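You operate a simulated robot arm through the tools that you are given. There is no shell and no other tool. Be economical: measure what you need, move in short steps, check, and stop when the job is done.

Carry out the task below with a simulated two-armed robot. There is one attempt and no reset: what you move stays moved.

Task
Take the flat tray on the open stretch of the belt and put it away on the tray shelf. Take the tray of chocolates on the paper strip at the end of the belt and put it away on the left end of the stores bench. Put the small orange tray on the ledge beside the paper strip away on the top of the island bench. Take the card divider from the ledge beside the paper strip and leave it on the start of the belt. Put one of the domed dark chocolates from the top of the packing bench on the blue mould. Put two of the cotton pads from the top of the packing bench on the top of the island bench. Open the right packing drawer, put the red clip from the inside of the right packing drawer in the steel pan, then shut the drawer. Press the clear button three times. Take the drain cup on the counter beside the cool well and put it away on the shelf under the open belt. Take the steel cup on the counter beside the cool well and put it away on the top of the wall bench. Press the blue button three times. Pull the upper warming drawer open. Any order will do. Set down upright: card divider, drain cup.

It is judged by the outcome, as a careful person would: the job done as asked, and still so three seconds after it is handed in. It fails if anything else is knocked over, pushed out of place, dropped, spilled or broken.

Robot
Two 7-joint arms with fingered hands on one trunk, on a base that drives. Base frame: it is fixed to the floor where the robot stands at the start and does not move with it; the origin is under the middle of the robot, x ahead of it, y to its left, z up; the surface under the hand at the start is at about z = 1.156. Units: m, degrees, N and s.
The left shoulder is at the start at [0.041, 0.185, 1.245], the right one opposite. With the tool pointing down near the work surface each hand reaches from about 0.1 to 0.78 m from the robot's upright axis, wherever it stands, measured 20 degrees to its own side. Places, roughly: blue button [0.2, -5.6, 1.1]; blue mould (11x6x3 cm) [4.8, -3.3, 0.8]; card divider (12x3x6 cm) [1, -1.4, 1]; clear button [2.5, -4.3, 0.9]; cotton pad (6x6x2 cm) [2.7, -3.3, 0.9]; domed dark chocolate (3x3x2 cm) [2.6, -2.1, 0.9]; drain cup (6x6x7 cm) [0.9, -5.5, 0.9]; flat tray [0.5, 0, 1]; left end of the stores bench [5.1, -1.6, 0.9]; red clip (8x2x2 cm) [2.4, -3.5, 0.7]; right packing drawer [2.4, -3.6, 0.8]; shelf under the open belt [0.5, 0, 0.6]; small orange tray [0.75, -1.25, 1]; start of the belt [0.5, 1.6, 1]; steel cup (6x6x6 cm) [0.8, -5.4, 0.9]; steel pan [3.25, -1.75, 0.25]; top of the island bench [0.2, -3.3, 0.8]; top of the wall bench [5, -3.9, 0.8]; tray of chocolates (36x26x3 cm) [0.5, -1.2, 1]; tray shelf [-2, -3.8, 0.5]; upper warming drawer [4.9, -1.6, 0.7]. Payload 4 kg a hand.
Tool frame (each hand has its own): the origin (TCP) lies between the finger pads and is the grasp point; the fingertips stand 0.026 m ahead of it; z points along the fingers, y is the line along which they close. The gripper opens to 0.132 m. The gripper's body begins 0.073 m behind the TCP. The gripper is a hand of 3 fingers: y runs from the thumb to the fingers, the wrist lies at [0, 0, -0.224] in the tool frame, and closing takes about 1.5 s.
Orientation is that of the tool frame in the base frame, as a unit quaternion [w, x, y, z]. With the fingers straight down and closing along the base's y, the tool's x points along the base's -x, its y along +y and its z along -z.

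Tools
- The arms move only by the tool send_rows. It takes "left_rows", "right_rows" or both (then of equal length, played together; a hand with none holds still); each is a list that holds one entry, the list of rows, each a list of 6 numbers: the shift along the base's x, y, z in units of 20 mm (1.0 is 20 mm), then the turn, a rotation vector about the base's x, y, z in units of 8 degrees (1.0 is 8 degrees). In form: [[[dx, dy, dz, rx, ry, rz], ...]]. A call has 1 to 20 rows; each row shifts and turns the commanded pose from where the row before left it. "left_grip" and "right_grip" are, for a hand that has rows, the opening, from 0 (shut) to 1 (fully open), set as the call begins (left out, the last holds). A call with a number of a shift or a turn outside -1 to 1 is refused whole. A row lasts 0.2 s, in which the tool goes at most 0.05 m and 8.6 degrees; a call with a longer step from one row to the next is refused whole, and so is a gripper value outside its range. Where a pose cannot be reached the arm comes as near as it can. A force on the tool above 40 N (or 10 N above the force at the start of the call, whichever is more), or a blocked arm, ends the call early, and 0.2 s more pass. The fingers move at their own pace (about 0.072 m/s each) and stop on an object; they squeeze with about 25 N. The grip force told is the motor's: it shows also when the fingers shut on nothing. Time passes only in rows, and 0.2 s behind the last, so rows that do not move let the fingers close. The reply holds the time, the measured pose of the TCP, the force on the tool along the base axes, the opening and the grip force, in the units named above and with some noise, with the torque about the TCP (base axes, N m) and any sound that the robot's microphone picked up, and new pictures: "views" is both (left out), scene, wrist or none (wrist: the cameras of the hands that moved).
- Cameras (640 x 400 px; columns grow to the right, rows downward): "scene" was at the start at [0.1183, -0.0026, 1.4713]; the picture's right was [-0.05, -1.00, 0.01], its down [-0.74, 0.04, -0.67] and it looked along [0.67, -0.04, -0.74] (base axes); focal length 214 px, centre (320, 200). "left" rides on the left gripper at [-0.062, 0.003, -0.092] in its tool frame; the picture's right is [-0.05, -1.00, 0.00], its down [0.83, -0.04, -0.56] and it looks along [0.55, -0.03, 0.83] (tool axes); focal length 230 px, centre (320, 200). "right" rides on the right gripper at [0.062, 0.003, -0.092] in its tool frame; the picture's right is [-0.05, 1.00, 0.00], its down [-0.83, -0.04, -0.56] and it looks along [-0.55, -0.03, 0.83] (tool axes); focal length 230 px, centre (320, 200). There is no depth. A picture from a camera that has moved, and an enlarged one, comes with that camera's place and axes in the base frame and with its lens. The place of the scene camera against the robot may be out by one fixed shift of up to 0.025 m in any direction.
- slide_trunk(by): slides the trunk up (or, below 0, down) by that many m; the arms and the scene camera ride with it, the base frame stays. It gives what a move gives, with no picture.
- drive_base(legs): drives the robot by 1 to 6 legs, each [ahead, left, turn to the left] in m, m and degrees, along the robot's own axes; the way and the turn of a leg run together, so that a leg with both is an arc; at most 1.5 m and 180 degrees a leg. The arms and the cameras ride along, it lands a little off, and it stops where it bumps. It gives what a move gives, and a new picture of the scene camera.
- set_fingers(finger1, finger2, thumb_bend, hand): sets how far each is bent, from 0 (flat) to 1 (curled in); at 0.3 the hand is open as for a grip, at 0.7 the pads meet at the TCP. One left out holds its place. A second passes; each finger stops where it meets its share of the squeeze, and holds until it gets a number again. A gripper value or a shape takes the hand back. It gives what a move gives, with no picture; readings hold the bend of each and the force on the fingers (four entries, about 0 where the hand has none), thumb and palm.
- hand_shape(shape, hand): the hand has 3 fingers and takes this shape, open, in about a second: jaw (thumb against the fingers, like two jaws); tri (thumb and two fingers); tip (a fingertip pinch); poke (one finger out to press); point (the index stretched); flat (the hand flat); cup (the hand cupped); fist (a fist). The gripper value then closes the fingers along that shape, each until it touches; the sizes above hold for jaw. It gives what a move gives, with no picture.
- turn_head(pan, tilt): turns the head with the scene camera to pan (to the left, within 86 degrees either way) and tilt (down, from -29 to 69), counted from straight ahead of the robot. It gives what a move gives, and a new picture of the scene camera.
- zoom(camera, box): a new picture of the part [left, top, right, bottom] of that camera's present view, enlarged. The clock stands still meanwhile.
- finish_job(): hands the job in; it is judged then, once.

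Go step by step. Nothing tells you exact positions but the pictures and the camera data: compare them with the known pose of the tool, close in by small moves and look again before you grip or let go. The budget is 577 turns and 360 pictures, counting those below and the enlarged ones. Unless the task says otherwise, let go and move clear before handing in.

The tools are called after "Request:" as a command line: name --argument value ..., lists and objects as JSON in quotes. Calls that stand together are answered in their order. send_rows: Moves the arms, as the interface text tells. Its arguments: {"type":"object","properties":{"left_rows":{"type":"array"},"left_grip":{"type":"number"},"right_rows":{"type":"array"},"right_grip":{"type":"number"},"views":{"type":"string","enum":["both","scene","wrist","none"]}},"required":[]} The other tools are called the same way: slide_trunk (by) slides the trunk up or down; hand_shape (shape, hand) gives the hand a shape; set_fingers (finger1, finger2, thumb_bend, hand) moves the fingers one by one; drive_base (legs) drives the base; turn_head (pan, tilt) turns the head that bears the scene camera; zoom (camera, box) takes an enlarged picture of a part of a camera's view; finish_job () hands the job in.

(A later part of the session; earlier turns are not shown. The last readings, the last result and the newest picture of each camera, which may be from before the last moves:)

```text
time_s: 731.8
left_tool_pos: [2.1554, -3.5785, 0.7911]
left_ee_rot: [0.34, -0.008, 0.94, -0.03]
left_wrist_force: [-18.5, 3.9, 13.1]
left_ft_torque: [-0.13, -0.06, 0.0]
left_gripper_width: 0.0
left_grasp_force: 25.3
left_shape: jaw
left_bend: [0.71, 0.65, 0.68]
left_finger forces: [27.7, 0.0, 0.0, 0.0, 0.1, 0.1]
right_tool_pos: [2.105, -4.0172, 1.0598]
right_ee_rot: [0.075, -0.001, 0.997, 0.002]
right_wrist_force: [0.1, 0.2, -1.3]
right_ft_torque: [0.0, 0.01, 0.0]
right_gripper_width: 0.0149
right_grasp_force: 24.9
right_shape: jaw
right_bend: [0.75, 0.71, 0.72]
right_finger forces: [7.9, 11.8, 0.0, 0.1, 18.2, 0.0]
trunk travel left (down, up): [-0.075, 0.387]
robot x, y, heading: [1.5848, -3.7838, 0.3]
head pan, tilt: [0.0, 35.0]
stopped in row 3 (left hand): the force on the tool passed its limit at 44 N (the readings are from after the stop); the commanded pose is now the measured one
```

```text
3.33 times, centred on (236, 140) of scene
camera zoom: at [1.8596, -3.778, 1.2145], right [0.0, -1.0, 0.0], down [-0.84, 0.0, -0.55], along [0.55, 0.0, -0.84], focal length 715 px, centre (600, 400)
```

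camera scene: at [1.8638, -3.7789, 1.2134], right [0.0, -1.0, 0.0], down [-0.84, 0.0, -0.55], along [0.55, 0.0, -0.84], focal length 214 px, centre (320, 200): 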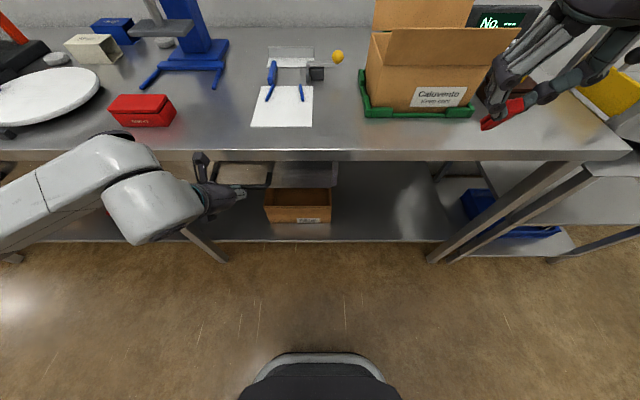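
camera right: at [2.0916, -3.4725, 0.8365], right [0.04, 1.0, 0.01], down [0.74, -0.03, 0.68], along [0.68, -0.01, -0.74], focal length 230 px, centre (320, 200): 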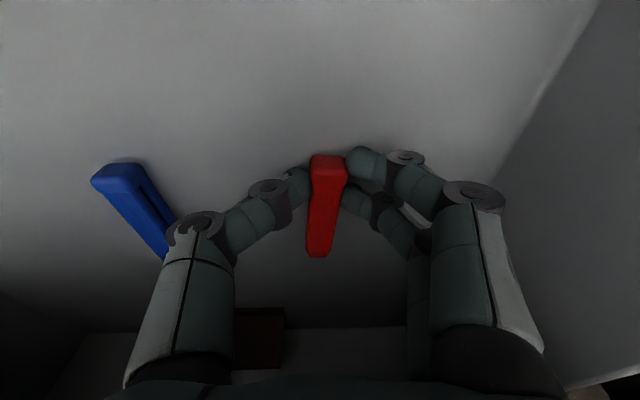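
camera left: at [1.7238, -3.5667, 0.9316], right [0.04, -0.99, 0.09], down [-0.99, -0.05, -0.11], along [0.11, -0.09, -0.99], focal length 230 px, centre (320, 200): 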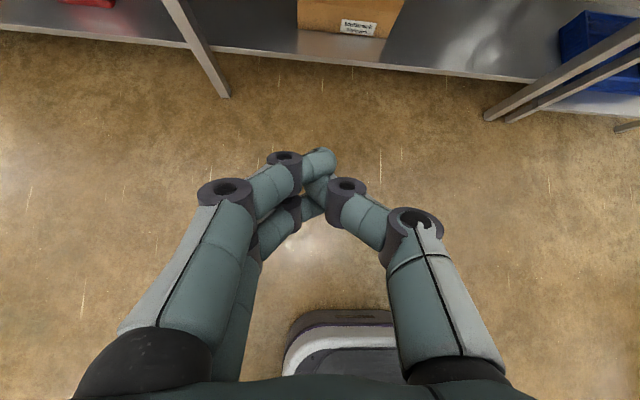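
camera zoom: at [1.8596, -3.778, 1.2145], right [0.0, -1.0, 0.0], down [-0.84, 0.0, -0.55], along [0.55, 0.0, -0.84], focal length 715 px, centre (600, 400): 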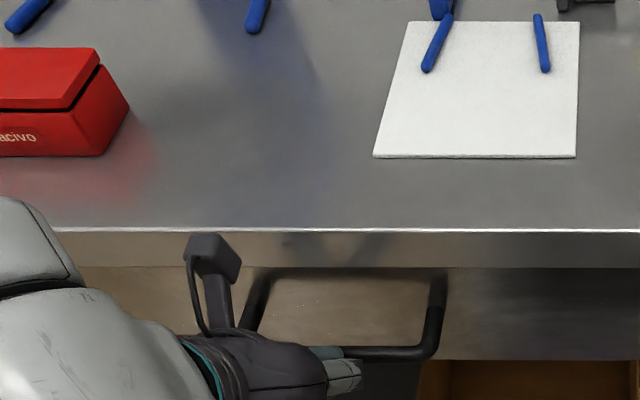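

The drawer is firmly shut. Retract the left hand, raise up, and go for a domed dark chocolate with the left arm extended.

Request:
drive_base --legs '[[-0.25, 0, 0]]'

Request:
slide_trunk --by 0.2

Request:
send_rows --left_rows '[[[0, 0, 0.9, 0, 0.9, 0], [0, 0, 0.9, 0, 0.9, 0], [0, 0, 0.9, 0, 0.9, 0], [0, 0, 0.9, 0, 0.9, 0], [0, 0, 0.9, 0, 0.9, 0], [0, 0, 0.9, 0, 0.5, 0], [0, 0, 0.9, 0, 0, 0], [0, 0, 0.9, 0, 0, 0], [0, 0, 0.9, 0, 0, 0], [0, 0, 0.9, 0, 0, 0], [0, 0, 0.9, 0, 0, 0], [0, 0, 0.9, 0, 0, 0], [0, 0, 0.5, 0, 0, 0], [0, 0, 0.5, 0, 0, 0]]]' --left_grip 0.6 --views "none"

Request:
drive_base --legs '[[0, 0.7, 0], [0, 0.6, 0]]'

```text
time_s: 733.6
left_tool_pos: [1.9105, -3.5805, 0.7892]
left_ee_rot: [0.338, -0.009, 0.941, -0.029]
left_wrist_force: [0.0, -0.4, 0.7]
left_ft_torque: [-0.01, 0.0, 0.01]
left_gripper_width: 0.0
left_grasp_force: 25.2
left_shape: jaw
left_bend: [0.68, 0.65, 0.67]
left_finger forces: [0.0, 0.0, 0.1, 0.0, 0.0, 0.0]
right_tool_pos: [1.8578, -4.0181, 1.0586]
right_ee_rot: [0.076, 0.0, 0.997, 0.002]
right_wrist_force: [-0.3, -0.4, -0.5]
right_ft_torque: [0.01, -0.03, -0.01]
right_gripper_width: 0.015
right_grasp_force: 25.0
right_shape: jaw
right_bend: [0.75, 0.71, 0.72]
right_finger forces: [7.9, 11.8, 0.0, 0.0, 18.1, 0.0]
trunk travel left (down, up): [-0.075, 0.387]
robot x, y, heading: [1.3397, -3.7825, 0.0]
head pan, tilt: [0.0, 35.0]
camera scene: at [1.6137, -3.7792, 1.2138], right [0.0, -1.0, 0.0], down [-0.84, 0.0, -0.55], along [0.55, 0.0, -0.84], focal length 214 px, centre (320, 200)
```

scene: 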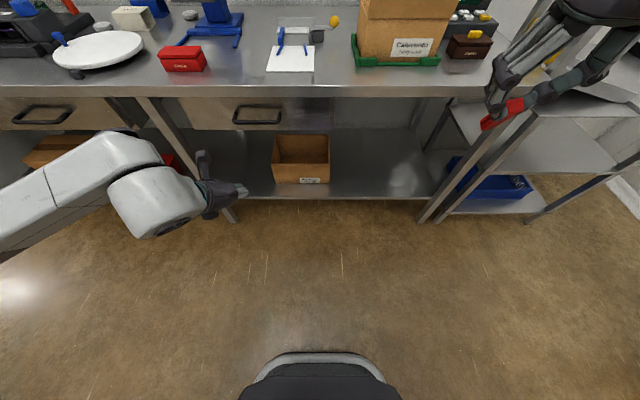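

```text
time_s: 735.7
left_tool_pos: [1.9109, -3.5808, 0.9883]
left_ee_rot: [0.338, -0.01, 0.941, -0.028]
left_wrist_force: [0.2, 0.3, 1.2]
left_ft_torque: [0.0, -0.02, -0.03]
left_gripper_width: 0.0
left_grasp_force: 24.6
left_shape: jaw
left_bend: [0.68, 0.65, 0.67]
left_finger forces: [0.0, 0.1, 0.1, 0.0, 0.0, 0.0]
right_tool_pos: [1.8574, -4.0187, 1.2576]
right_ee_rot: [0.074, 0.0, 0.997, 0.001]
right_wrist_force: [0.1, 0.1, 0.5]
right_ft_torque: [0.02, 0.0, -0.03]
right_gripper_width: 0.0148
right_grasp_force: 25.0
right_shape: jaw
right_bend: [0.75, 0.71, 0.72]
right_finger forces: [7.9, 11.9, 0.0, 0.1, 18.2, 0.0]
trunk travel left (down, up): [-0.275, 0.187]
robot x, y, heading: [1.3408, -3.7841, -0.1]
head pan, tilt: [0.0, 35.0]
```

```text
time_s: 738.7
left_tool_pos: [1.9095, -3.5807, 1.2267]
left_ee_rot: [-0.004, -0.018, 1.0, -0.024]
left_wrist_force: [-0.2, 0.0, 0.1]
left_ft_torque: [0.0, -0.01, 0.0]
left_gripper_width: 0.0792
left_grasp_force: 0.1
left_shape: jaw
left_bend: [0.71, 0.71, 0.71]
left_finger forces: [0.0, 0.1, 0.0, 0.1, 0.0, 0.0]
right_tool_pos: [1.8563, -4.0174, 1.2583]
right_ee_rot: [0.075, -0.001, 0.997, 0.003]
right_wrist_force: [-0.8, -0.6, 0.5]
right_ft_torque: [-0.02, -0.02, -0.04]
right_gripper_width: 0.0148
right_grasp_force: 24.9
right_shape: jaw
right_bend: [0.75, 0.71, 0.72]
right_finger forces: [7.9, 11.9, 0.0, 0.1, 18.2, 0.0]
trunk travel left (down, up): [-0.275, 0.187]
robot x, y, heading: [1.3385, -3.7814, 0.4]
head pan, tilt: [0.0, 35.0]
```

```text
time_s: 745.5
left_tool_pos: [1.8999, -2.2845, 1.2249]
left_ee_rot: [-0.004, -0.02, 1.0, -0.024]
left_wrist_force: [-1.1, -0.4, 0.1]
left_ft_torque: [-0.01, 0.01, 0.0]
left_gripper_width: 0.079
left_grasp_force: 0.1
left_shape: jaw
left_bend: [0.71, 0.71, 0.71]
left_finger forces: [0.0, 0.0, 0.0, 0.0, 0.1, 0.1]
right_tool_pos: [1.8488, -2.7227, 1.258]
right_ee_rot: [0.075, -0.002, 0.997, 0.003]
right_wrist_force: [0.1, -0.3, 0.3]
right_ft_torque: [0.0, -0.03, -0.02]
right_gripper_width: 0.0144
right_grasp_force: 25.2
right_shape: jaw
right_bend: [0.75, 0.71, 0.72]
right_finger forces: [7.9, 11.8, 0.0, 0.1, 18.2, 0.1]
trunk travel left (down, up): [-0.275, 0.187]
robot x, y, heading: [1.3306, -2.4898, 0.4]
head pan, tilt: [0.0, 35.0]
camera scene: at [1.4533, -2.4862, 1.4822], right [0.01, -1.0, 0.0], down [-0.65, 0.0, -0.76], along [0.76, 0.01, -0.65], focal length 214 px, centre (320, 200)
```

scene: 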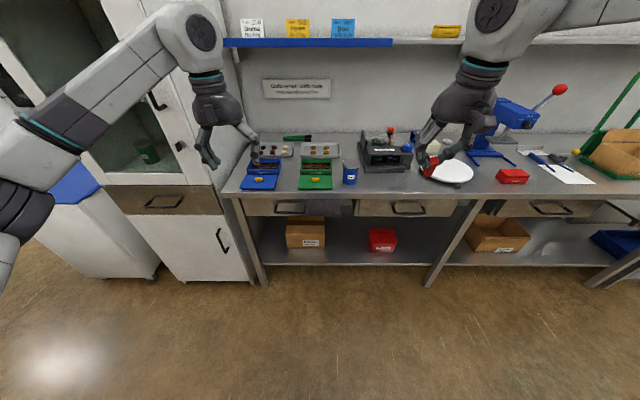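

Request:
send_rows --left_rows '[[[1, 0.3, 0, 0, 0, 0], [1, 0.3, 0, 0, 0, 0], [1, 0.3, 0, 0, 0, 0], [1, 0.3, 0, 0, 0, 0], [1, 0.3, 0, 0, 0, 0], [1, 0.3, 0, 0, 0, 0], [1, 0.3, 0, 0, 0, 0], [1, 0.3, 0, 0, 0, 0]]]' --left_grip 0.5 --views "none"

Request:
turn_head --pan 50 --tilt 30

```text
time_s: 747.3
left_tool_pos: [2.0518, -2.2364, 1.224]
left_ee_rot: [-0.002, -0.02, 1.0, -0.023]
left_wrist_force: [0.3, 1.2, 0.3]
left_ft_torque: [0.01, 0.06, -0.02]
left_gripper_width: 0.0664
left_grasp_force: 0.0
left_shape: jaw
left_bend: [0.73, 0.73, 0.7]
left_finger forces: [0.0, 0.0, 0.0, 0.2, 0.0, 0.0]
left hand out of reach, approached as far as the arm can: row 8
right_tool_pos: [1.8489, -2.7234, 1.2581]
right_ee_rot: [0.075, -0.002, 0.997, 0.002]
right_wrist_force: [0.8, -0.3, -0.6]
right_ft_torque: [0.02, 0.03, 0.01]
right_gripper_width: 0.0145
right_grasp_force: 25.2
right_shape: jaw
right_bend: [0.75, 0.71, 0.72]
right_finger forces: [8.0, 11.8, 0.0, 0.0, 18.2, 0.1]
trunk travel left (down, up): [-0.275, 0.187]
robot x, y, heading: [1.3284, -2.4887, 0.7]
head pan, tilt: [0.0, 35.0]
```

```text
time_s: 748.5
left_tool_pos: [2.0509, -2.2348, 1.2244]
left_ee_rot: [-0.004, -0.02, 0.999, -0.025]
left_wrist_force: [0.3, -0.1, 0.0]
left_ft_torque: [-0.02, 0.01, -0.01]
left_gripper_width: 0.0664
left_grasp_force: 0.0
left_shape: jaw
left_bend: [0.73, 0.73, 0.7]
left_finger forces: [0.0, 0.1, 0.0, 0.1, 0.0, 0.1]
right_tool_pos: [1.8492, -2.7236, 1.2586]
right_ee_rot: [0.075, -0.003, 0.997, 0.003]
right_wrist_force: [0.4, 0.8, -1.0]
right_ft_torque: [0.01, -0.02, 0.0]
right_gripper_width: 0.0145
right_grasp_force: 24.8
right_shape: jaw
right_bend: [0.75, 0.71, 0.72]
right_finger forces: [7.9, 11.8, 0.0, 0.0, 18.2, 0.1]
trunk travel left (down, up): [-0.275, 0.187]
robot x, y, heading: [1.3282, -2.4853, 0.4]
head pan, tilt: [50.0, 30.0]
camera scene: at [1.4239, -2.4166, 1.4927], right [0.77, -0.64, -0.07], down [-0.4, -0.39, -0.83], along [0.5, 0.67, -0.55], focal length 214 px, centre (320, 200)
```

scene: 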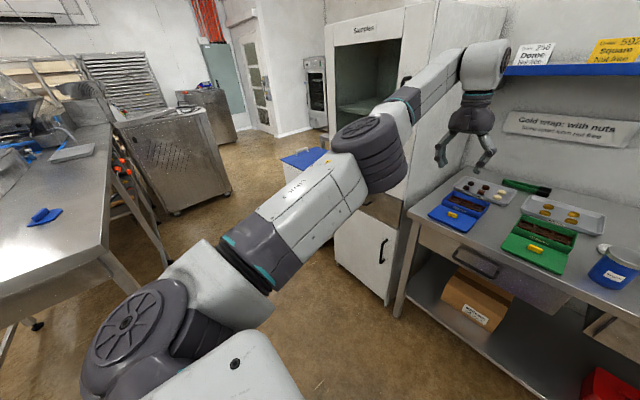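

I'll come in with the base turned about 28° left so the left elbow stays clear of the cabinet.

Request:
drive_base --legs '[[0, -0.2, 0], [0, 0, 28], [0.5, -0.27, 0]]'

Request:
zoom --camera "left" --box '[0, 0, 640, 400]'

```text
time_s: 754.4
left_tool_pos: [2.4237, -2.1298, 1.2241]
left_ee_rot: [0.002, -0.256, 0.966, -0.024]
left_wrist_force: [-0.5, -0.4, 0.0]
left_ft_torque: [0.01, -0.04, -0.03]
left_gripper_width: 0.0666
left_grasp_force: 0.1
left_shape: jaw
left_bend: [0.73, 0.73, 0.7]
left_finger forces: [0.0, 0.1, 0.0, 0.0, 0.0, 0.0]
right_tool_pos: [2.467, -2.6575, 1.2589]
right_ee_rot: [0.073, -0.238, 0.968, 0.02]
right_wrist_force: [-0.1, -0.8, 0.1]
right_ft_torque: [0.03, -0.02, -0.01]
right_gripper_width: 0.0149
right_grasp_force: 24.6
right_shape: jaw
right_bend: [0.75, 0.71, 0.72]
right_finger forces: [7.9, 11.8, 0.0, 0.1, 18.2, 0.0]
trunk travel left (down, up): [-0.275, 0.187]
robot x, y, heading: [1.8971, -2.6904, 27.5]
head pan, tilt: [50.0, 30.0]
camera scene: at [1.9495, -2.5782, 1.4928], right [0.97, -0.21, -0.07], down [-0.17, -0.52, -0.83], along [0.14, 0.82, -0.55], focal length 214 px, centre (320, 200)
```

scene: 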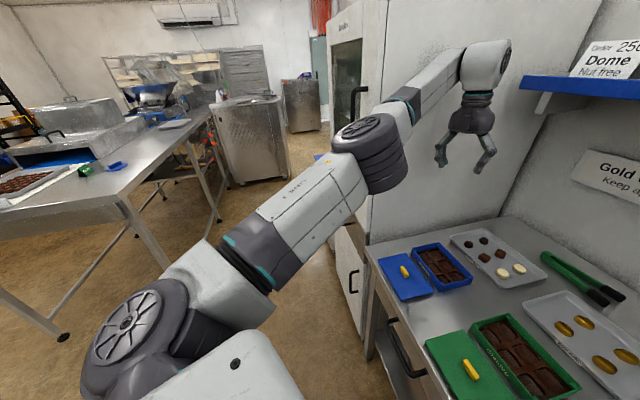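

```text
1.00 times, centred on (320, 200) of left (not enlarged: the box is as wide or as high as the picture)
camera zoom: at [2.4741, -2.0922, 1.3158], right [0.54, -0.84, 0.05], down [-0.71, -0.42, 0.56], along [-0.45, -0.34, -0.82], focal length 230 px, centre (320, 200)
```

zoom: 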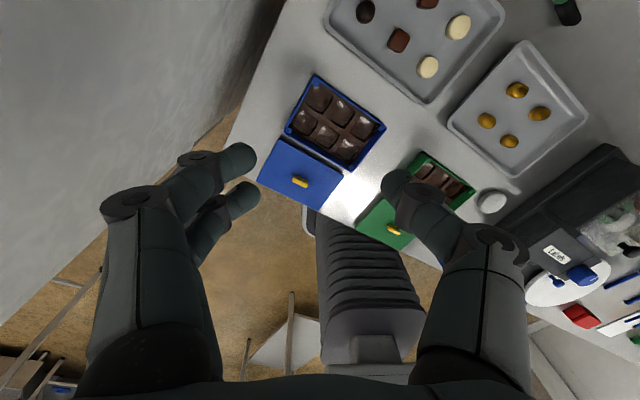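

Request:
drive_base --legs '[[0.07, -0.04, 0]]'

Request:
slide_trunk --by -0.1

Request:
send_rows --left_rows '[[[0.4, -0.05, -0.5, 0, 0, 0], [0.4, -0.05, -0.5, 0, 0, 0], [0.4, -0.05, -0.5, 0, 0, 0], [0.4, -0.05, -0.5, 0, 0, 0]]]' --views "wrist"

Request:
zoom --camera "scene" --box '[420, 140, 580, 300]'

```text
time_s: 755.6
left_tool_pos: [2.5069, -2.1342, 1.2191]
left_ee_rot: [-0.002, -0.255, 0.967, -0.024]
left_wrist_force: [0.3, 0.7, -0.4]
left_ft_torque: [0.01, 0.06, -0.01]
left_gripper_width: 0.0668
left_grasp_force: 0.2
left_shape: jaw
left_bend: [0.73, 0.73, 0.7]
left_finger forces: [0.1, 0.1, 0.0, 0.0, 0.0, 0.0]
right_tool_pos: [2.5505, -2.6607, 1.2516]
right_ee_rot: [0.068, -0.237, 0.969, 0.019]
right_wrist_force: [2.0, -0.3, -0.5]
right_ft_torque: [0.0, 0.07, 0.05]
right_gripper_width: 0.0148
right_grasp_force: 25.0
right_shape: jaw
right_bend: [0.75, 0.71, 0.72]
right_finger forces: [7.9, 11.8, 0.1, 0.1, 18.2, 0.0]
trunk travel left (down, up): [-0.275, 0.187]
robot x, y, heading: [1.9711, -2.6905, 28.0]
head pan, tilt: [50.0, 30.0]
stopped in leg 1: the robot was blocked; the commanded pose is now the measured one
camera scene: at [2.0334, -2.5808, 1.492], right [0.97, -0.21, -0.08], down [-0.18, -0.52, -0.83], along [0.14, 0.82, -0.55], focal length 214 px, centre (320, 200)
```

scene: 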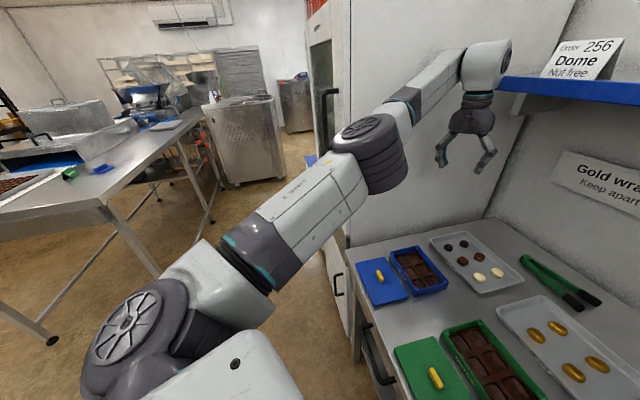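

```text
time_s: 756.9
left_tool_pos: [2.498, -2.1355, 1.1252]
left_ee_rot: [0.003, -0.255, 0.967, -0.025]
left_wrist_force: [-0.4, 0.4, 0.5]
left_ft_torque: [-0.03, -0.04, 0.01]
left_gripper_width: 0.0668
left_grasp_force: 0.0
left_shape: jaw
left_bend: [0.73, 0.73, 0.7]
left_finger forces: [0.0, 0.0, 0.0, 0.0, 0.0, 0.0]
right_tool_pos: [2.5405, -2.6624, 1.1587]
right_ee_rot: [0.073, -0.236, 0.969, 0.02]
right_wrist_force: [-0.7, 1.2, 0.6]
right_ft_torque: [0.02, -0.02, -0.02]
right_gripper_width: 0.0149
right_grasp_force: 25.2
right_shape: jaw
right_bend: [0.75, 0.71, 0.72]
right_finger forces: [7.9, 11.8, 0.0, 0.0, 18.3, 0.0]
trunk travel left (down, up): [-0.175, 0.287]
robot x, y, heading: [1.9717, -2.6885, 27.8]
head pan, tilt: [50.0, 30.0]
```

```text
time_s: 757.9
left_tool_pos: [2.5303, -2.1392, 1.0809]
left_ee_rot: [0.001, -0.256, 0.966, -0.025]
left_wrist_force: [-0.2, -0.3, 0.6]
left_ft_torque: [0.02, 0.03, 0.05]
left_gripper_width: 0.0665
left_grasp_force: 0.0
left_shape: jaw
left_bend: [0.73, 0.73, 0.7]
left_finger forces: [0.0, 0.0, 0.0, 0.1, 0.0, 0.1]
right_tool_pos: [2.5429, -2.6602, 1.1558]
right_ee_rot: [0.072, -0.237, 0.969, 0.019]
right_wrist_force: [-0.2, -0.1, -0.1]
right_ft_torque: [0.04, 0.01, 0.0]
right_gripper_width: 0.0145
right_grasp_force: 24.9
right_shape: jaw
right_bend: [0.75, 0.71, 0.72]
right_finger forces: [7.9, 11.8, 0.0, 0.0, 18.1, 0.0]
trunk travel left (down, up): [-0.175, 0.287]
robot x, y, heading: [1.9762, -2.6932, 27.8]
head pan, tilt: [50.0, 30.0]
camera left: at [2.5815, -2.1005, 1.1731], right [0.54, -0.84, 0.05], down [-0.71, -0.42, 0.56], along [-0.46, -0.34, -0.82], focal length 230 px, centre (320, 200)
```

left: 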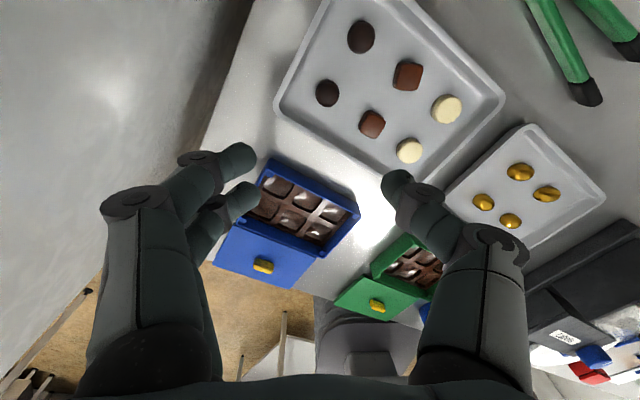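

```text
2.50 times, centred on (500, 220) of scene
camera zoom: at [2.0836, -2.5499, 1.3739], right [0.96, -0.22, -0.16], down [-0.26, -0.57, -0.78], along [0.08, 0.79, -0.61], focal length 536 px, centre (-130, 150)
```

zoom: 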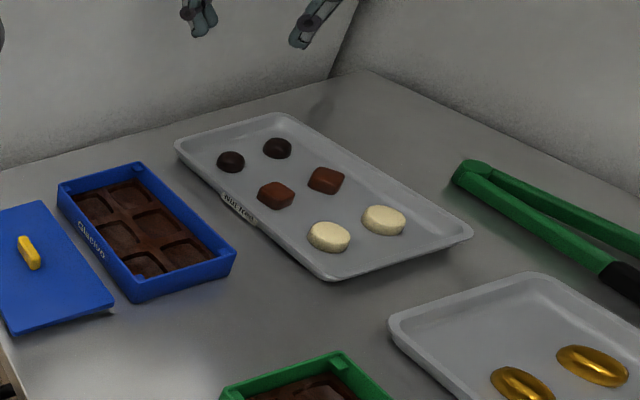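

Near dome is at about (2.552, -2.146). Descend over it with a narrow opening.

Request:
send_rows --left_rows '[[[0.2, -0.06, -0.85, 0, 0, 0], [0.2, -0.06, -0.85, 0, 0, 0], [0.2, -0.06, -0.85, 0, 0, 0], [0.2, -0.06, -0.85, 0, 0, 0], [0.2, -0.06, -0.85, 0, 0, 0], [0.1, -0.06, -0.85, 0, 0, 0], [0, 0, -0.85, 0, 0, 0]]]' --left_grip 0.36 --views "wrist"

```text
time_s: 759.5
left_tool_pos: [2.5524, -2.1458, 0.9614]
left_ee_rot: [0.001, -0.255, 0.967, -0.025]
left_wrist_force: [-0.1, -0.5, 0.8]
left_ft_torque: [-0.01, 0.03, 0.0]
left_gripper_width: 0.0481
left_grasp_force: 0.1
left_shape: jaw
left_bend: [0.73, 0.73, 0.7]
left_finger forces: [0.0, 0.0, 0.0, 0.0, 0.0, 0.1]
right_tool_pos: [2.5412, -2.6608, 1.1573]
right_ee_rot: [0.071, -0.237, 0.969, 0.018]
right_wrist_force: [-0.9, -0.1, 0.4]
right_ft_torque: [0.02, 0.02, 0.0]
right_gripper_width: 0.0147
right_grasp_force: 24.7
right_shape: jaw
right_bend: [0.75, 0.71, 0.72]
right_finger forces: [8.0, 11.8, 0.0, 0.0, 18.2, 0.0]
trunk travel left (down, up): [-0.175, 0.287]
robot x, y, heading: [1.975, -2.6897, 27.7]
head pan, tilt: [50.0, 30.0]
camera left: at [2.6027, -2.1066, 1.0541], right [0.54, -0.84, 0.05], down [-0.71, -0.42, 0.56], along [-0.45, -0.34, -0.82], focal length 230 px, centre (320, 200)
```

left: 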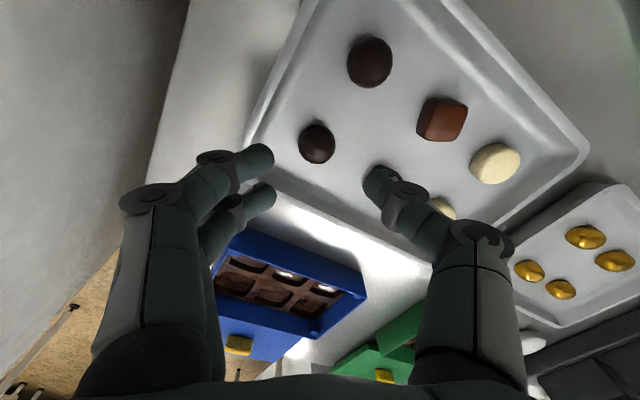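

Request:
send_rows --left_rows '[[[0, -0.1, -0.8, 0, 0, 0], [0, 0, -0.8, 0, 0, 0], [0, 0, -0.7, 0, 0, 0], [0, 0, -0.6, 0, 0, 0]]]' --views "wrist"

Request:
zoom --camera "scene" --box '[460, 170, 556, 230]'

```text
time_s: 760.5
left_tool_pos: [2.5522, -2.1503, 0.9121]
left_ee_rot: [0.005, -0.254, 0.967, -0.025]
left_wrist_force: [1.2, -2.4, 17.7]
left_ft_torque: [0.73, 0.23, -0.07]
left_gripper_width: 0.0474
left_grasp_force: 0.0
left_shape: jaw
left_bend: [0.75, 0.74, 0.7]
left_finger forces: [12.7, 5.7, 0.0, 0.0, 0.1, 0.0]
right_tool_pos: [2.5389, -2.6632, 1.1593]
right_ee_rot: [0.073, -0.237, 0.969, 0.02]
right_wrist_force: [0.7, -0.7, -0.1]
right_ft_torque: [-0.02, 0.0, 0.0]
right_gripper_width: 0.0149
right_grasp_force: 25.2
right_shape: jaw
right_bend: [0.75, 0.71, 0.72]
right_finger forces: [7.8, 11.9, 0.0, 0.0, 18.1, 0.1]
trunk travel left (down, up): [-0.175, 0.287]
robot x, y, heading: [1.9728, -2.6902, 27.6]
head pan, tilt: [50.0, 30.0]
camera left: at [2.6018, -2.1118, 1.0043], right [0.54, -0.84, 0.05], down [-0.71, -0.42, 0.56], along [-0.45, -0.34, -0.83], focal length 230 px, centre (320, 200)
```

left: 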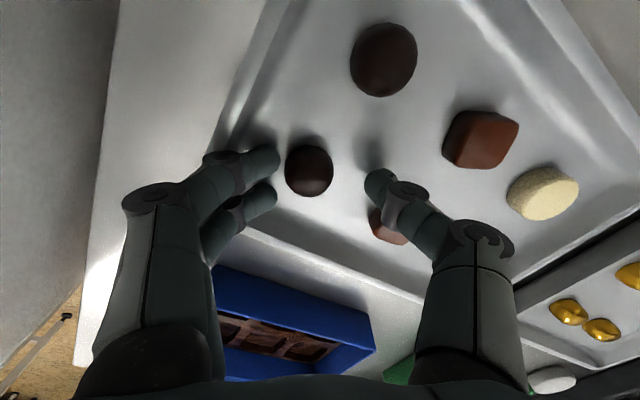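

```text
6.67 times, centred on (508, 200) of scene
camera zoom: at [2.0803, -2.5529, 1.3752], right [0.96, -0.22, -0.16], down [-0.26, -0.57, -0.78], along [0.08, 0.79, -0.6], focal length 1430 px, centre (-933, 200)
```

zoom: 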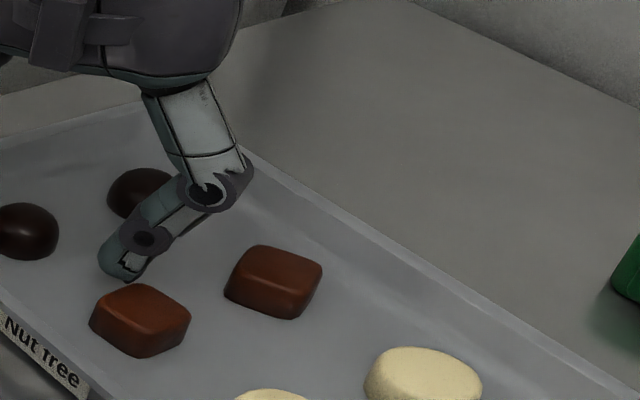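

Request:
send_rows --left_rows '[[[0, 0, 0.2, 0, 0, 0], [0, 0, 0, 0, 0, 0]]]' --views "none"

Request:
send_rows --left_rows '[[[0, 0, 0, 0, 0, 0], [0, 0, 0, 0, 0, 0], [0, 0, 0, 0, 0, 0], [0, 0, 0, 0, 0, 0], [0, 0, 0, 0, 0, 0]]]' --left_grip 0.08 --views "wrist"

```text
time_s: 761.1
left_tool_pos: [2.5509, -2.1495, 0.9112]
left_ee_rot: [0.004, -0.255, 0.967, -0.024]
left_wrist_force: [0.6, -5.3, 13.9]
left_ft_torque: [0.45, 0.19, 0.08]
left_gripper_width: 0.0465
left_grasp_force: 0.1
left_shape: jaw
left_bend: [0.75, 0.74, 0.7]
left_finger forces: [10.7, 3.4, 0.0, 0.0, 0.0, 0.1]
right_tool_pos: [2.5423, -2.6623, 1.1592]
right_ee_rot: [0.073, -0.238, 0.968, 0.02]
right_wrist_force: [-0.1, 0.4, 0.3]
right_ft_torque: [-0.03, 0.01, -0.03]
right_gripper_width: 0.0147
right_grasp_force: 24.8
right_shape: jaw
right_bend: [0.75, 0.71, 0.72]
right_finger forces: [7.9, 11.8, 0.0, 0.0, 18.2, 0.1]
trunk travel left (down, up): [-0.175, 0.287]
robot x, y, heading: [1.9733, -2.6891, 27.8]
head pan, tilt: [50.0, 30.0]
```

```text
time_s: 762.3
left_tool_pos: [2.5516, -2.1482, 0.9107]
left_ee_rot: [0.002, -0.256, 0.966, -0.025]
left_wrist_force: [-2.0, 1.1, 7.1]
left_ft_torque: [0.14, 0.06, 0.01]
left_gripper_width: 0.0192
left_grasp_force: 24.8
left_shape: jaw
left_bend: [0.74, 0.74, 0.7]
left_finger forces: [17.5, 10.2, 0.0, 0.0, 20.0, 0.1]
right_tool_pos: [2.542, -2.6618, 1.1585]
right_ee_rot: [0.071, -0.237, 0.969, 0.02]
right_wrist_force: [-0.3, 1.1, 0.4]
right_ft_torque: [0.03, 0.02, 0.01]
right_gripper_width: 0.0147
right_grasp_force: 24.9
right_shape: jaw
right_bend: [0.75, 0.71, 0.72]
right_finger forces: [7.9, 11.7, 0.0, 0.1, 18.2, 0.0]
trunk travel left (down, up): [-0.175, 0.287]
robot x, y, heading: [1.9736, -2.6902, 27.8]
head pan, tilt: [50.0, 30.0]
camera left: at [2.6021, -2.1094, 1.0024], right [0.54, -0.84, 0.05], down [-0.71, -0.42, 0.56], along [-0.45, -0.34, -0.82], focal length 230 px, centre (320, 200)
```

left: 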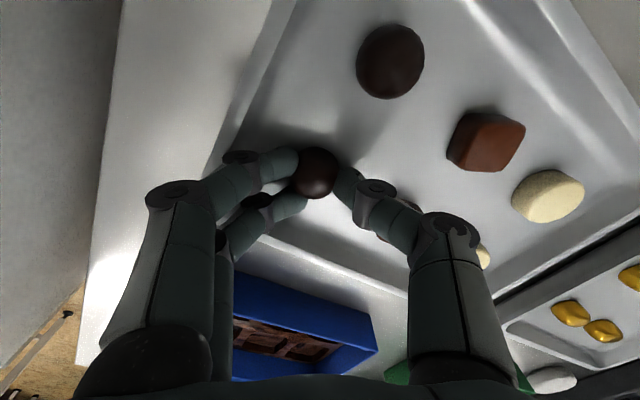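

Gripped. Lift gently and check.

Request:
send_rows --left_rows '[[[0, 0, 0.4, 0, 0, 0], [0, 0, 0.6, 0, 0, 0], [0, 0, 0.8, 0, 0, 0], [0, 0, 0.9, 0, 0, 0], [0, 0, 0.9, 0, 0, 0], [0, 0, 0.9, 0, 0, 0], [0, 0, 0.9, 0, 0, 0], [0, 0, 0.9, 0, 0, 0], [0, 0, 0.9, 0, 0, 0]]]' --views "wrist"

```text
time_s: 764.3
left_tool_pos: [2.5536, -2.1481, 1.0539]
left_ee_rot: [0.002, -0.255, 0.967, -0.025]
left_wrist_force: [-0.1, 0.2, 0.0]
left_ft_torque: [0.01, 0.04, 0.01]
left_gripper_width: 0.0184
left_grasp_force: 25.2
left_shape: jaw
left_bend: [0.74, 0.73, 0.7]
left_finger forces: [13.8, 12.1, 0.1, 0.0, 19.9, 0.0]
right_tool_pos: [2.5436, -2.6608, 1.1568]
right_ee_rot: [0.071, -0.237, 0.969, 0.019]
right_wrist_force: [-0.8, -0.9, 0.4]
right_ft_torque: [0.01, 0.01, 0.04]
right_gripper_width: 0.0149
right_grasp_force: 25.5
right_shape: jaw
right_bend: [0.75, 0.71, 0.72]
right_finger forces: [7.9, 11.8, 0.1, 0.0, 18.3, 0.1]
trunk travel left (down, up): [-0.175, 0.287]
robot x, y, heading: [1.9729, -2.6912, 27.6]
head pan, tilt: [50.0, 30.0]
camera left: at [2.6029, -2.1088, 1.1463], right [0.54, -0.84, 0.05], down [-0.71, -0.42, 0.56], along [-0.45, -0.34, -0.82], focal length 230 px, centre (320, 200)
```

left: 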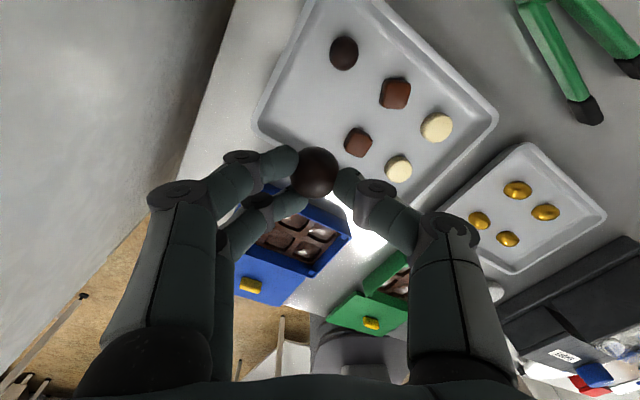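

Dome held. Back out the way I came, tuck in, and drive to the east room.

Request:
slide_trunk --by 0.1

Request:
drive_base --legs '[[-0.45, 0.24, 0], [0, 0, -28]]'

Request:
send_rows --left_rows '[[[-1, 0, 0.2, 0, 0, 0], [-1, 0, 0.2, 0, 0, 0], [-1, 0, 0.2, 0, 0, 0], [-1, 0, 0.2, 0, 0, 0], [-1, 0, 0.2, 0, 0, 0], [-1, 0, 0.2, 0, 0, 0], [-1, 0, 0.2, 0, 0, 0], [-1, 0, 0.2, 0, 0, 0], [-1, 0, 0.2, 0, 0, 0], [-1, 0, 0.2, 0, 0, 0], [-1, -0.3, 0.2, 0, 0, 0], [-1, -0.3, 0, 0, 0, 0], [-1, -0.3, 0, 0, 0, 0]]]' --views "none"

```text
time_s: 765.6
left_tool_pos: [2.5327, -2.1582, 1.2177]
left_ee_rot: [0.041, -0.254, 0.966, -0.015]
left_wrist_force: [-0.3, -0.3, -0.2]
left_ft_torque: [0.02, 0.02, 0.02]
left_gripper_width: 0.0183
left_grasp_force: 25.2
left_shape: jaw
left_bend: [0.73, 0.73, 0.7]
left_finger forces: [13.7, 11.8, 0.0, 0.0, 19.8, 0.0]
right_tool_pos: [2.5423, -2.6591, 1.2575]
right_ee_rot: [0.071, -0.238, 0.969, 0.017]
right_wrist_force: [0.1, -0.5, -0.7]
right_ft_torque: [0.01, 0.03, 0.04]
right_gripper_width: 0.0148
right_grasp_force: 24.7
right_shape: jaw
right_bend: [0.75, 0.71, 0.72]
right_finger forces: [7.9, 11.8, 0.0, 0.1, 18.2, 0.1]
trunk travel left (down, up): [-0.275, 0.187]
robot x, y, heading: [1.975, -2.6949, 27.8]
head pan, tilt: [50.0, 30.0]
```

```text
time_s: 770.0
left_tool_pos: [2.2092, -2.4781, 1.2181]
left_ee_rot: [0.038, -0.01, 0.999, -0.025]
left_wrist_force: [0.4, -0.6, 0.4]
left_ft_torque: [-0.03, -0.02, 0.01]
left_gripper_width: 0.0185
left_grasp_force: 24.9
left_shape: jaw
left_bend: [0.73, 0.73, 0.7]
left_finger forces: [13.4, 10.9, 0.0, 0.1, 19.9, 0.1]
right_tool_pos: [1.9776, -2.9268, 1.2564]
right_ee_rot: [0.075, 0.007, 0.997, 0.001]
right_wrist_force: [0.8, -0.6, 0.8]
right_ft_torque: [-0.04, -0.02, -0.01]
right_gripper_width: 0.0151
right_grasp_force: 25.1
right_shape: jaw
right_bend: [0.75, 0.71, 0.72]
right_finger forces: [7.9, 11.9, 0.0, 0.1, 18.2, 0.1]
trunk travel left (down, up): [-0.275, 0.187]
robot x, y, heading: [1.4627, -2.6833, -0.3]
head pan, tilt: [50.0, 30.0]
camera scene: at [1.5589, -2.6121, 1.4927], right [0.76, -0.65, -0.07], down [-0.4, -0.38, -0.83], along [0.52, 0.66, -0.55], focal length 214 px, centre (320, 200)
```

scene: 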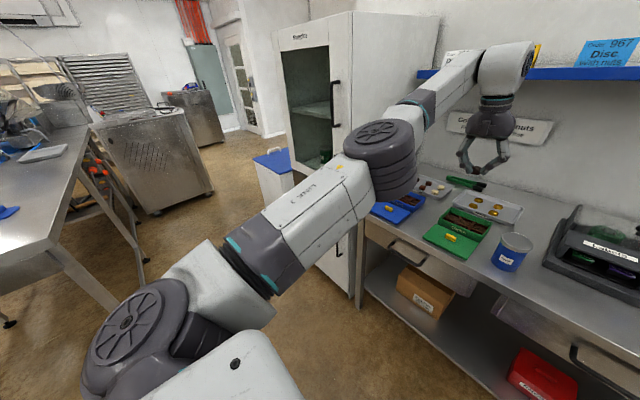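

```text
time_s: 772.8
left_tool_pos: [1.9475, -2.4982, 1.2625]
left_ee_rot: [0.036, -0.011, 0.999, -0.024]
left_wrist_force: [-0.3, 0.6, -0.3]
left_ft_torque: [0.01, 0.01, 0.01]
left_gripper_width: 0.018
left_grasp_force: 25.1
left_shape: jaw
left_bend: [0.73, 0.73, 0.7]
left_finger forces: [13.7, 9.9, 0.1, 0.0, 19.0, 0.0]
right_tool_pos: [1.9789, -2.9258, 1.2574]
right_ee_rot: [0.074, 0.007, 0.997, 0.0]
right_wrist_force: [0.2, 0.9, -0.7]
right_ft_torque: [0.02, 0.0, 0.03]
right_gripper_width: 0.0148
right_grasp_force: 25.4
right_shape: jaw
right_bend: [0.75, 0.71, 0.72]
right_finger forces: [7.9, 11.9, 0.0, 0.0, 18.0, 0.0]
trunk travel left (down, up): [-0.275, 0.187]
robot x, y, heading: [1.4632, -2.6849, -0.5]
head pan, tilt: [50.0, 30.0]
```

Request:
send_rows --right_rows '[[[-1, 0, 0, 0, 0, 0], [-1, 0, 0, 0, 0, 0], [-1, 0, 0, 0, 0, 0], [-1, 0, 0, 0, 0, 0], [-1, 0, 0, 0, 0, 0]]]' --left_rows '[[[-0.6, 0, 0, 0, 0, 0], [-0.6, 0, 0, 0, 0, 0], [-0.6, 0, 0, 0, 0, 0], [-0.6, 0, 0, 0, 0, 0], [-0.6, 0, 0, 0, 0, 0]]]' --views "none"

Request:
drive_base --legs '[[0.08, 0, 0.4], [0, 1.2, 0], [0, 1.1, 0], [1.2, 0.03, 0], [1.2, 0, 0]]'

```text
time_s: 774.0
left_tool_pos: [1.888, -2.4977, 1.2635]
left_ee_rot: [0.038, -0.012, 0.999, -0.025]
left_wrist_force: [-0.3, -0.4, -0.7]
left_ft_torque: [-0.02, -0.03, -0.01]
left_gripper_width: 0.0182
left_grasp_force: 25.1
left_shape: jaw
left_bend: [0.73, 0.73, 0.7]
left_finger forces: [13.8, 10.1, 0.0, 0.1, 19.1, 0.0]
right_tool_pos: [1.8766, -2.9253, 1.2583]
right_ee_rot: [0.075, 0.007, 0.997, 0.001]
right_wrist_force: [0.0, 0.6, 0.5]
right_ft_torque: [0.03, -0.01, -0.01]
right_gripper_width: 0.0153
right_grasp_force: 24.7
right_shape: jaw
right_bend: [0.75, 0.71, 0.72]
right_finger forces: [8.0, 11.9, 0.0, 0.0, 18.3, 0.0]
trunk travel left (down, up): [-0.275, 0.187]
robot x, y, heading: [1.464, -2.683, -0.8]
head pan, tilt: [50.0, 30.0]
```

```text
time_s: 797.3
left_tool_pos: [4.3528, -0.1415, 1.2626]
left_ee_rot: [0.037, -0.027, 0.999, -0.024]
left_wrist_force: [0.5, -1.0, -0.4]
left_ft_torque: [0.06, -0.02, -0.03]
left_gripper_width: 0.0178
left_grasp_force: 25.2
left_shape: jaw
left_bend: [0.73, 0.73, 0.7]
left_finger forces: [13.7, 10.1, 0.0, 0.1, 19.1, 0.0]
right_tool_pos: [4.3557, -0.5694, 1.2571]
right_ee_rot: [0.074, -0.009, 0.997, 0.003]
right_wrist_force: [-0.3, 0.8, 0.1]
right_ft_torque: [0.0, -0.01, 0.0]
right_gripper_width: 0.0146
right_grasp_force: 24.9
right_shape: jaw
right_bend: [0.75, 0.71, 0.72]
right_finger forces: [8.0, 12.0, 0.0, 0.0, 18.2, 0.0]
trunk travel left (down, up): [-0.275, 0.187]
robot x, y, heading: [3.9326, -0.3427, 1.5]
head pan, tilt: [50.0, 30.0]
camera scene: at [4.0261, -0.2667, 1.4928], right [0.78, -0.63, -0.07], down [-0.39, -0.39, -0.83], along [0.49, 0.67, -0.55], focal length 214 px, centre (320, 200)
```

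scene: 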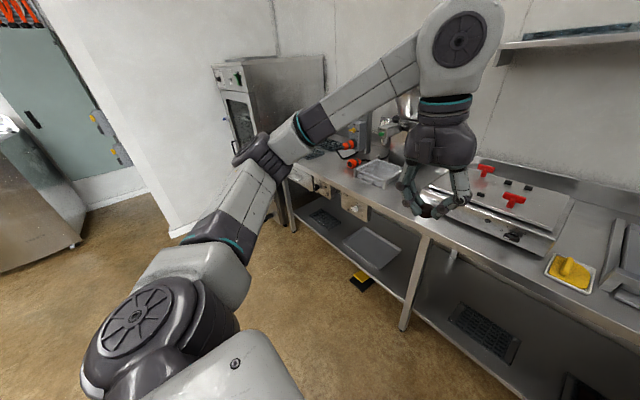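

Request:
drive_base --legs '[[0, 0, -1.5], [0, -1.1, 0], [0, -1.1, 0], [0, -0.95, 0]]'

Request:
turn_head --pan 15 --tilt 40

```text
time_s: 813.0
left_tool_pos: [4.2798, -3.2978, 1.2625]
left_ee_rot: [0.037, -0.002, 0.999, -0.026]
left_wrist_force: [-0.4, -0.7, -0.4]
left_ft_torque: [-0.02, -0.02, 0.01]
left_gripper_width: 0.018
left_grasp_force: 24.9
left_shape: jaw
left_bend: [0.73, 0.73, 0.7]
left_finger forces: [13.8, 10.0, 0.1, 0.0, 19.1, 0.1]
right_tool_pos: [4.262, -3.7254, 1.2586]
right_ee_rot: [0.074, 0.013, 0.997, 0.0]
right_wrist_force: [-0.1, 0.3, -1.0]
right_ft_torque: [0.0, 0.01, 0.01]
right_gripper_width: 0.0149
right_grasp_force: 25.1
right_shape: jaw
right_bend: [0.75, 0.71, 0.72]
right_finger forces: [8.0, 11.9, 0.1, 0.1, 18.4, 0.0]
trunk travel left (down, up): [-0.275, 0.187]
robot x, y, heading: [3.8521, -3.4741, -1.5]
head pan, tilt: [50.0, 30.0]
camera scene: at [3.948, -3.4063, 1.4927], right [0.75, -0.66, -0.07], down [-0.41, -0.37, -0.83], along [0.53, 0.65, -0.55], focal length 214 px, centre (320, 200)
```

scene: 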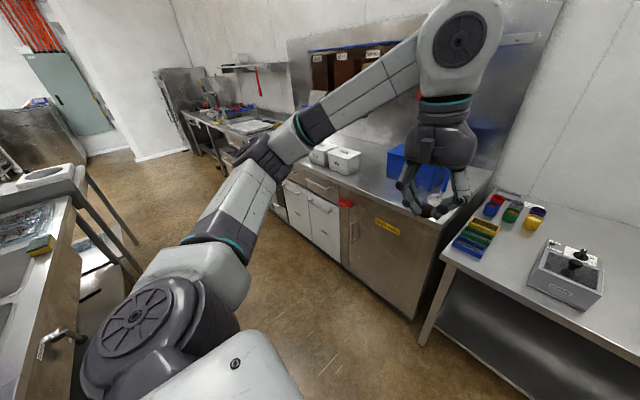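

```text
time_s: 814.0
left_tool_pos: [4.2806, -3.2967, 1.2627]
left_ee_rot: [0.037, -0.003, 0.999, -0.026]
left_wrist_force: [-0.3, -0.8, -0.1]
left_ft_torque: [0.02, 0.0, 0.02]
left_gripper_width: 0.0176
left_grasp_force: 25.7
left_shape: jaw
left_bend: [0.73, 0.73, 0.7]
left_finger forces: [13.7, 10.0, 0.0, 0.0, 19.1, 0.0]
right_tool_pos: [4.2628, -3.7251, 1.2578]
right_ee_rot: [0.074, 0.014, 0.997, 0.001]
right_wrist_force: [-0.4, 0.6, -1.3]
right_ft_torque: [0.0, -0.03, -0.04]
right_gripper_width: 0.0148
right_grasp_force: 24.9
right_shape: jaw
right_bend: [0.75, 0.71, 0.72]
right_finger forces: [8.0, 11.9, 0.0, 0.0, 18.3, 0.1]
trunk travel left (down, up): [-0.275, 0.187]
robot x, y, heading: [3.8478, -3.4766, -1.3]
head pan, tilt: [15.0, 40.0]
camera scene: at [3.9693, -3.4542, 1.4753], right [0.23, -0.97, -0.02], down [-0.69, -0.15, -0.71], along [0.68, 0.18, -0.71], focal length 214 px, centre (320, 200)
```

scene: 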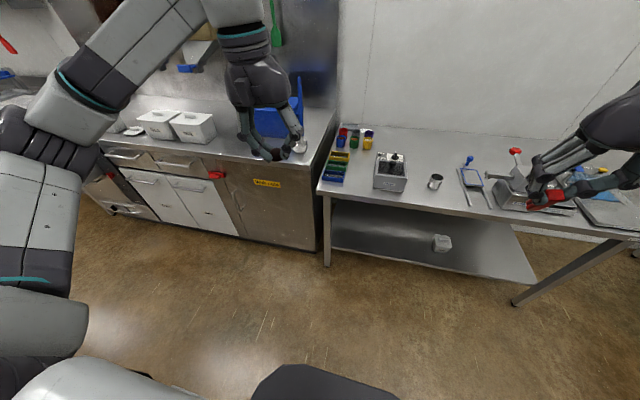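

Request:
drive_base --legs '[[0.3, 0.0, 1.3]]'

Request:
slide_trunk --by -0.18

Request:
send_rows --left_rows '[[[0.9, 0, -0.2, 0, 0, 0], [0.9, 0, -0.2, 0, 0, 0], [0.9, 0, -0.2, 0, 0, 0], [0.9, 0, -0.2, 0, 0, 0], [0.9, 0, -0.2, 0, 0, 0], [0.9, 0, -0.2, 0, 0, 0], [0.9, 0, -0.2, 0, 0, 0], [0.9, 0, -0.2, 0, 0, 0], [0.9, 0, -0.2, 0, 0, 0], [0.9, 0, -0.2, 0, 0, 0], [0.9, 0, -0.2, 0, 0, 0]]]'

```text
time_s: 816.1
left_tool_pos: [4.574, -3.2927, 1.2627]
left_ee_rot: [0.038, -0.012, 0.999, -0.025]
left_wrist_force: [-0.4, 0.2, -0.2]
left_ft_torque: [-0.02, -0.02, 0.0]
left_gripper_width: 0.0181
left_grasp_force: 24.9
left_shape: jaw
left_bend: [0.73, 0.73, 0.7]
left_finger forces: [13.8, 10.0, 0.0, 0.0, 19.1, 0.0]
right_tool_pos: [4.565, -3.7226, 1.2591]
right_ee_rot: [0.075, 0.005, 0.997, 0.001]
right_wrist_force: [0.3, 0.0, 0.0]
right_ft_torque: [-0.03, -0.02, -0.04]
right_gripper_width: 0.0148
right_grasp_force: 25.0
right_shape: jaw
right_bend: [0.75, 0.71, 0.72]
right_finger forces: [8.1, 11.9, 0.1, 0.0, 18.4, 0.1]
trunk travel left (down, up): [-0.275, 0.187]
robot x, y, heading: [4.1493, -3.4824, -0.2]
head pan, tilt: [15.0, 40.0]
camera scene: at [4.2668, -3.457, 1.4755], right [0.25, -0.97, -0.02], down [-0.69, -0.16, -0.71], along [0.68, 0.19, -0.71], focal length 214 px, centre (320, 200)
```

scene: 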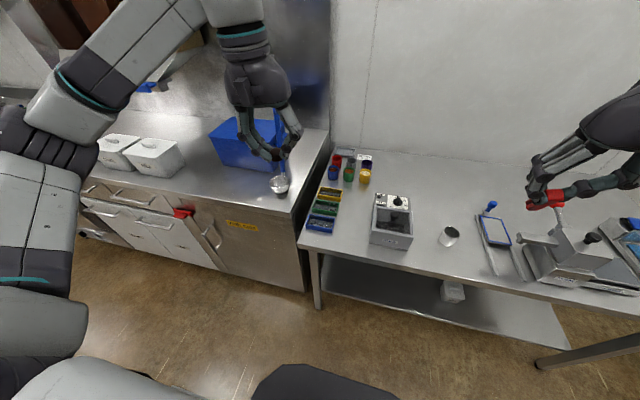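

```text
time_s: 818.1
left_tool_pos: [4.5734, -3.2941, 1.0827]
left_ee_rot: [0.038, -0.012, 0.999, -0.025]
left_wrist_force: [-0.3, -0.1, 0.2]
left_ft_torque: [0.01, 0.02, 0.0]
left_gripper_width: 0.0179
left_grasp_force: 24.8
left_shape: jaw
left_bend: [0.73, 0.73, 0.7]
left_finger forces: [13.9, 10.0, 0.0, 0.1, 19.1, 0.0]
right_tool_pos: [4.5661, -3.7222, 1.0785]
right_ee_rot: [0.075, 0.005, 0.997, 0.001]
right_wrist_force: [0.1, 0.6, 0.0]
right_ft_torque: [-0.01, -0.03, -0.02]
right_gripper_width: 0.015
right_grasp_force: 25.3
right_shape: jaw
right_bend: [0.75, 0.71, 0.72]
right_finger forces: [8.0, 12.0, 0.1, 0.1, 18.4, 0.0]
trunk travel left (down, up): [-0.095, 0.367]
robot x, y, heading: [4.1505, -3.4771, -0.3]
head pan, tilt: [15.0, 40.0]
```

```text
time_s: 820.5
left_tool_pos: [4.773, -3.2924, 1.0369]
left_ee_rot: [0.037, -0.014, 0.999, -0.025]
left_wrist_force: [0.3, 1.1, -1.3]
left_ft_torque: [0.0, 0.04, 0.02]
left_gripper_width: 0.0176
left_grasp_force: 25.4
left_shape: jaw
left_bend: [0.73, 0.73, 0.71]
left_finger forces: [14.0, 10.0, 0.1, 0.0, 19.1, 0.0]
right_tool_pos: [4.5667, -3.723, 1.078]
right_ee_rot: [0.074, 0.003, 0.997, 0.001]
right_wrist_force: [0.6, -0.1, 0.7]
right_ft_torque: [-0.04, 0.02, 0.01]
right_gripper_width: 0.0151
right_grasp_force: 25.2
right_shape: jaw
right_bend: [0.75, 0.71, 0.72]
right_finger forces: [8.0, 12.0, 0.0, 0.0, 18.3, 0.0]
trunk travel left (down, up): [-0.095, 0.367]
robot x, y, heading: [4.1501, -3.4795, -0.3]
head pan, tilt: [15.0, 40.0]
camera scene: at [4.3996, -3.4578, 1.2401], right [0.24, -0.97, -0.09], down [-0.84, -0.16, -0.51], along [0.48, 0.2, -0.85], focal length 214 px, centre (320, 200)
camera left: at [4.8282, -3.282, 1.1331], right [0.08, -1.0, 0.05], down [-0.87, -0.04, 0.5], along [-0.49, -0.08, -0.87], focal length 230 px, centre (320, 200)
```

scene: 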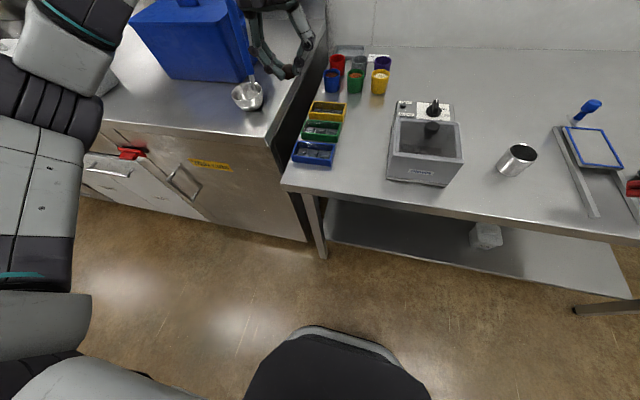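
left: 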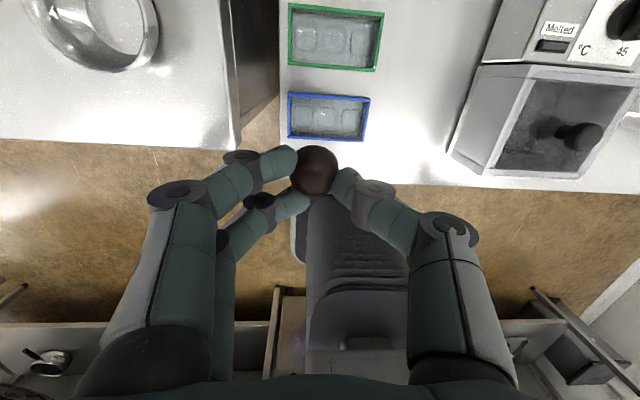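

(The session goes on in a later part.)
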